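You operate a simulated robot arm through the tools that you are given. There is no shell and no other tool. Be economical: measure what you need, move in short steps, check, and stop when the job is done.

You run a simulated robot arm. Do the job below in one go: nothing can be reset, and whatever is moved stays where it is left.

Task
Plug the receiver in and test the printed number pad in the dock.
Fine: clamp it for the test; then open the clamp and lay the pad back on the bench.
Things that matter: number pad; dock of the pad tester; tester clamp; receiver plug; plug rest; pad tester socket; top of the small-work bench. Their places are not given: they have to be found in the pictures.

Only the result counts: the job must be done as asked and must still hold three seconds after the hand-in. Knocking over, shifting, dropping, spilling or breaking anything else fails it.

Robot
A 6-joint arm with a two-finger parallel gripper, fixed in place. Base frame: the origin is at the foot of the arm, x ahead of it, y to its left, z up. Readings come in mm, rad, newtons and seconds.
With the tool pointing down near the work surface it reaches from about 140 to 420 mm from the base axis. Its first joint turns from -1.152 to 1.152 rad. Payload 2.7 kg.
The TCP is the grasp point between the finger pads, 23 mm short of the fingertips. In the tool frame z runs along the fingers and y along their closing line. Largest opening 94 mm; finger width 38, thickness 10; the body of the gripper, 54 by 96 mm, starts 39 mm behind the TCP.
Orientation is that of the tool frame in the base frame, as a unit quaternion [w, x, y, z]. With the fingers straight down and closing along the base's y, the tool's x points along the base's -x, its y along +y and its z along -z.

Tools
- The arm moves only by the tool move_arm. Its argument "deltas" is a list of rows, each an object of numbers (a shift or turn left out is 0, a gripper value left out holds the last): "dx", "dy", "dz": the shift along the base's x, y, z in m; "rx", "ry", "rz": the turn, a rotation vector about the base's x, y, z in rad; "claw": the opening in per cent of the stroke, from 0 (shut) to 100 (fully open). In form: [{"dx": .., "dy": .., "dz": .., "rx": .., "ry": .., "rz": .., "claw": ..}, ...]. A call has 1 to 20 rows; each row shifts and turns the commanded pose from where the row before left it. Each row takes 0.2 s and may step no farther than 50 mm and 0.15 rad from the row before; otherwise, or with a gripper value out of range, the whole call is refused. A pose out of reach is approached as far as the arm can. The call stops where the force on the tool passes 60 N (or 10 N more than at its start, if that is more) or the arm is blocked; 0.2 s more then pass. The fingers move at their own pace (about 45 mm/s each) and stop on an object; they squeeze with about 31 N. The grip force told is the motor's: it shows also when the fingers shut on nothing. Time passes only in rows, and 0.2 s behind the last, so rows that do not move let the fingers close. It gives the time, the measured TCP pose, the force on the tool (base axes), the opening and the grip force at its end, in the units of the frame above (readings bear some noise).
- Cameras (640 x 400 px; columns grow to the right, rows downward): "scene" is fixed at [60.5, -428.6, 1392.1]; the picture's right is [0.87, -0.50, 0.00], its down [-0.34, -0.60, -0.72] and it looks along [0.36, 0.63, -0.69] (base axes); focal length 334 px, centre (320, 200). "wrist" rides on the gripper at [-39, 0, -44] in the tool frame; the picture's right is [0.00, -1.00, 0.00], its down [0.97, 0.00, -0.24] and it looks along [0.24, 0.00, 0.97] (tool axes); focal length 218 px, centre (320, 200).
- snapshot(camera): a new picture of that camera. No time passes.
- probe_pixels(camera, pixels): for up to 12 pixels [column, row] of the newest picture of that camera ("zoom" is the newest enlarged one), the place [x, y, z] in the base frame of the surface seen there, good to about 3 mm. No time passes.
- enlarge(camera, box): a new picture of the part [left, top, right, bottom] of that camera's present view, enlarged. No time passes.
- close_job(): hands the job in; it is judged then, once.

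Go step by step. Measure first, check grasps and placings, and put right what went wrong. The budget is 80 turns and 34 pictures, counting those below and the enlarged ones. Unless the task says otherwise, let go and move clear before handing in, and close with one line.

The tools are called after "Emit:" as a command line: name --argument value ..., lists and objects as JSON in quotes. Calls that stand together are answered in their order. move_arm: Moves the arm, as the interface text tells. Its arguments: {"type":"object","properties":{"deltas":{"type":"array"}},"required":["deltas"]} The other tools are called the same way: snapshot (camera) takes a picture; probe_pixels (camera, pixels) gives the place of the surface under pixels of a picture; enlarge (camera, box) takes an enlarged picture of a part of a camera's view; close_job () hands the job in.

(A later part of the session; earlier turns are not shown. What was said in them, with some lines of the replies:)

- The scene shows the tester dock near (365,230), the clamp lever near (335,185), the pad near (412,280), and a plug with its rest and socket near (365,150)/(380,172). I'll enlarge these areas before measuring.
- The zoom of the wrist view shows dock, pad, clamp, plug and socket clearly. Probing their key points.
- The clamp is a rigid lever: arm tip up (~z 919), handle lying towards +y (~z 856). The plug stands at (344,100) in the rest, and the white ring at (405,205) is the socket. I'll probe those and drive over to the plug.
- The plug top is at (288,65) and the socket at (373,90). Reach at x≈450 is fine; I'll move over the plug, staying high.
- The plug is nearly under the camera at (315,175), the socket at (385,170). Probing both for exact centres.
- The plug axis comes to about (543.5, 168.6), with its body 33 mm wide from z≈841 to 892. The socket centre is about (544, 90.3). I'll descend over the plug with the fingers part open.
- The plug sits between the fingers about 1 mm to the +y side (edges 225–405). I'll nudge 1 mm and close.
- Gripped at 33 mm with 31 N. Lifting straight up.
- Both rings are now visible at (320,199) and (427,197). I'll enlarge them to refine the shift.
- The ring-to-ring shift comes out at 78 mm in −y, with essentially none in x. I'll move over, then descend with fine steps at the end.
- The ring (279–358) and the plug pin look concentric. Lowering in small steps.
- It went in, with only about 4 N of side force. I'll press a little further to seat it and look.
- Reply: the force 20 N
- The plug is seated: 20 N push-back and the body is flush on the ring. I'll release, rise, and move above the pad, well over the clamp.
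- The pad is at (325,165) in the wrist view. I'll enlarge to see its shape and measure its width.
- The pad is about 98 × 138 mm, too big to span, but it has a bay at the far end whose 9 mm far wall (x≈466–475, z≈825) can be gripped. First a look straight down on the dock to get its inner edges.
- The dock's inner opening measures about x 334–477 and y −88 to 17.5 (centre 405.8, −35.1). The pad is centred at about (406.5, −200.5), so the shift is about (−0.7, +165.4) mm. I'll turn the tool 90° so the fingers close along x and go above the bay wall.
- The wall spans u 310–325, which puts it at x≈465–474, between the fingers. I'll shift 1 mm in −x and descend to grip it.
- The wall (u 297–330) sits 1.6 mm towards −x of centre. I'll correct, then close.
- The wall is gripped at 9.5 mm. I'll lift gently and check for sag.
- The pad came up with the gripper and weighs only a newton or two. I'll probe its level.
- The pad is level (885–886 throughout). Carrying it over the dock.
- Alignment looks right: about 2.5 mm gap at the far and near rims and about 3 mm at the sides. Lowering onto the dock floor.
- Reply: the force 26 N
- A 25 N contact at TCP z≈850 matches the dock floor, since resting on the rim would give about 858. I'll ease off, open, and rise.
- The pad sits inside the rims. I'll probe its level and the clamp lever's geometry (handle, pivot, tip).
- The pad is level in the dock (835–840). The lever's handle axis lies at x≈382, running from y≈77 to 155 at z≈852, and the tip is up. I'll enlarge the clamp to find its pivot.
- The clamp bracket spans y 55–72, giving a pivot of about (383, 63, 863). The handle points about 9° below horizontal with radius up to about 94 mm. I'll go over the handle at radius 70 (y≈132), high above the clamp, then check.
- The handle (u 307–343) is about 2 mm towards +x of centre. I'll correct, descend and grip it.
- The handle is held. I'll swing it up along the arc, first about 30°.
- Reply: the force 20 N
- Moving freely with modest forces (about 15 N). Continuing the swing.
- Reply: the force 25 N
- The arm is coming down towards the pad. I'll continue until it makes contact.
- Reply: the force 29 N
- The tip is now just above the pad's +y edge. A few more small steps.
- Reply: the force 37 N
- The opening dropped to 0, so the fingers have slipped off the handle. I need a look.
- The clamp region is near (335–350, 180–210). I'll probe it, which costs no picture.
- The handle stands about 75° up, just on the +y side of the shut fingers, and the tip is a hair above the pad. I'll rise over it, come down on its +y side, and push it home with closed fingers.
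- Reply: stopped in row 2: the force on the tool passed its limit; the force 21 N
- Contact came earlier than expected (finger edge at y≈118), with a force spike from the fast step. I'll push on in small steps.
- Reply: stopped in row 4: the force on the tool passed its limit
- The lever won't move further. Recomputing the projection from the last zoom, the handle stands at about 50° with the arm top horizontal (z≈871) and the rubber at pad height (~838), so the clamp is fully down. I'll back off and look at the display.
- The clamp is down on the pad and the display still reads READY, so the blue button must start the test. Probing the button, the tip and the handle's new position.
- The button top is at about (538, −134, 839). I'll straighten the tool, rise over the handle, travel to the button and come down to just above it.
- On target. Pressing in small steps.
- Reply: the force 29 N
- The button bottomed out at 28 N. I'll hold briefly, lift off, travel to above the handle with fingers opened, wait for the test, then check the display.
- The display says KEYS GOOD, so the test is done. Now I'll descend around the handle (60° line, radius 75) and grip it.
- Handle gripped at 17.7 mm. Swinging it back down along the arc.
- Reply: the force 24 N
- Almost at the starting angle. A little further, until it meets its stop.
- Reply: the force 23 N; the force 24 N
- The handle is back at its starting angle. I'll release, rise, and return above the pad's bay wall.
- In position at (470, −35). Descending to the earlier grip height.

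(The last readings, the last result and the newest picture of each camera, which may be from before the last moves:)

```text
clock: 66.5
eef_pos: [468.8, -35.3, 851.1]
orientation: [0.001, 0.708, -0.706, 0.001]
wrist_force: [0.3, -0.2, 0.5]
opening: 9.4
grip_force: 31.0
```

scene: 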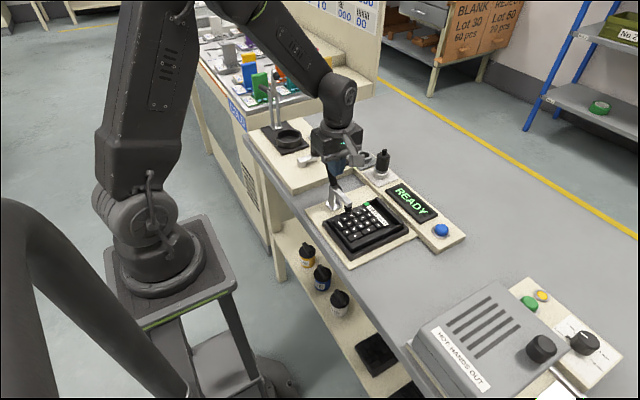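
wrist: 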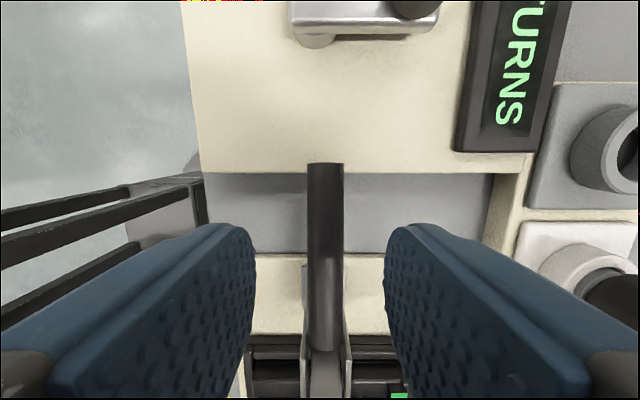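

The wall is held again (9.4 mm). Lifting 45 mm and carrying the pad back to its old place on the bench.

Emit:
move_arm --deltas '[{"dz": 0.006}, {"dz": 0.01}, {"dz": 0.014}, {"dz": 0.015}, {}, {"dy": -0.035}, {"dy": -0.035}, {"dy": -0.035}, {"dy": -0.035}, {"dy": -0.025, "dx": 0.0007}, {}]'

```text
clock: 68.9
eef_pos: [467.0, -201.2, 898.3]
orientation: [0.001, 0.708, -0.706, 0.0]
wrist_force: [0.0, -0.2, -1.4]
opening: 9.3
grip_force: 31.0
```

The load is still held (9.3 mm, −1.4 N). Lowering towards the bench.

Emit:
move_arm --deltas '[{"dz": -0.02}, {"dz": -0.015}, {"dz": -0.01}, {"dz": -0.006}, {"dz": -0.004}, {"dz": -0.003}, {"dz": -0.002}, {}]'

```text
clock: 70.7
eef_pos: [468.0, -202.0, 835.9]
orientation: [0.001, 0.708, -0.706, 0.001]
wrist_force: [-0.2, 0.0, -2.4]
opening: 9.5
grip_force: 30.9
```

Emit:
move_arm --deltas '[{"dz": -0.001}, {"dz": -0.001}, {"dz": -0.001}, {}]'

```text
clock: 71.7
eef_pos: [468.8, -200.9, 834.6]
orientation: [0.001, 0.708, -0.706, 0.002]
wrist_force: [-8.0, 2.0, 23.8]
opening: 9.4
grip_force: 31.3
```

The pad is on the bench (24 N contact at z≈835). I'll ease off, open and rise clear, then take a final look.

Emit:
move_arm --deltas '[{"dz": 0.0012}, {"claw": 24}, {}, {}, {"dz": 0.02}, {"dz": 0.04}, {"dz": 0.045}, {"dz": 0.045}, {}]'

Emit:
enlarge --camera "scene" --box '[290, 130, 480, 330]'

```text
clock: 73.7
eef_pos: [468.7, -202.7, 982.1]
orientation: [0.001, 0.707, -0.707, 0.001]
wrist_force: [0.1, 0.0, 0.0]
opening: 22.6
grip_force: 0.1
```

```text
2.00 times, centred on (385, 230) of scene
```

zoom: 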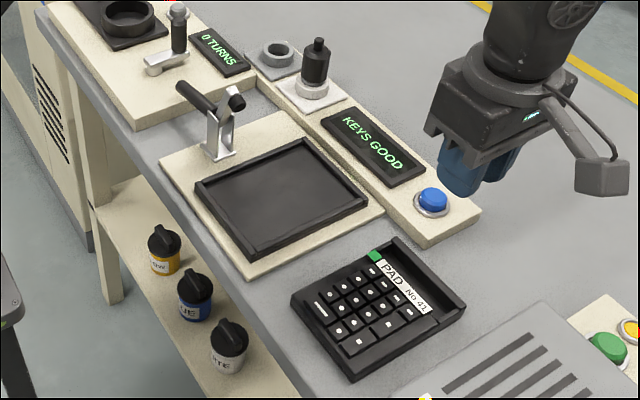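

The final view shows the pad flat on the bench, the clamp open, the plug in its socket and KEYS GOOD on the display. The arm is clear, so I'm handing in.

Emit:
close_job

```text
The job is handed in.
```

The receiver is plugged in and the pad was clamped and tested in the dock with the result KEYS GOOD; the clamp is open again and the pad is back on the bench.
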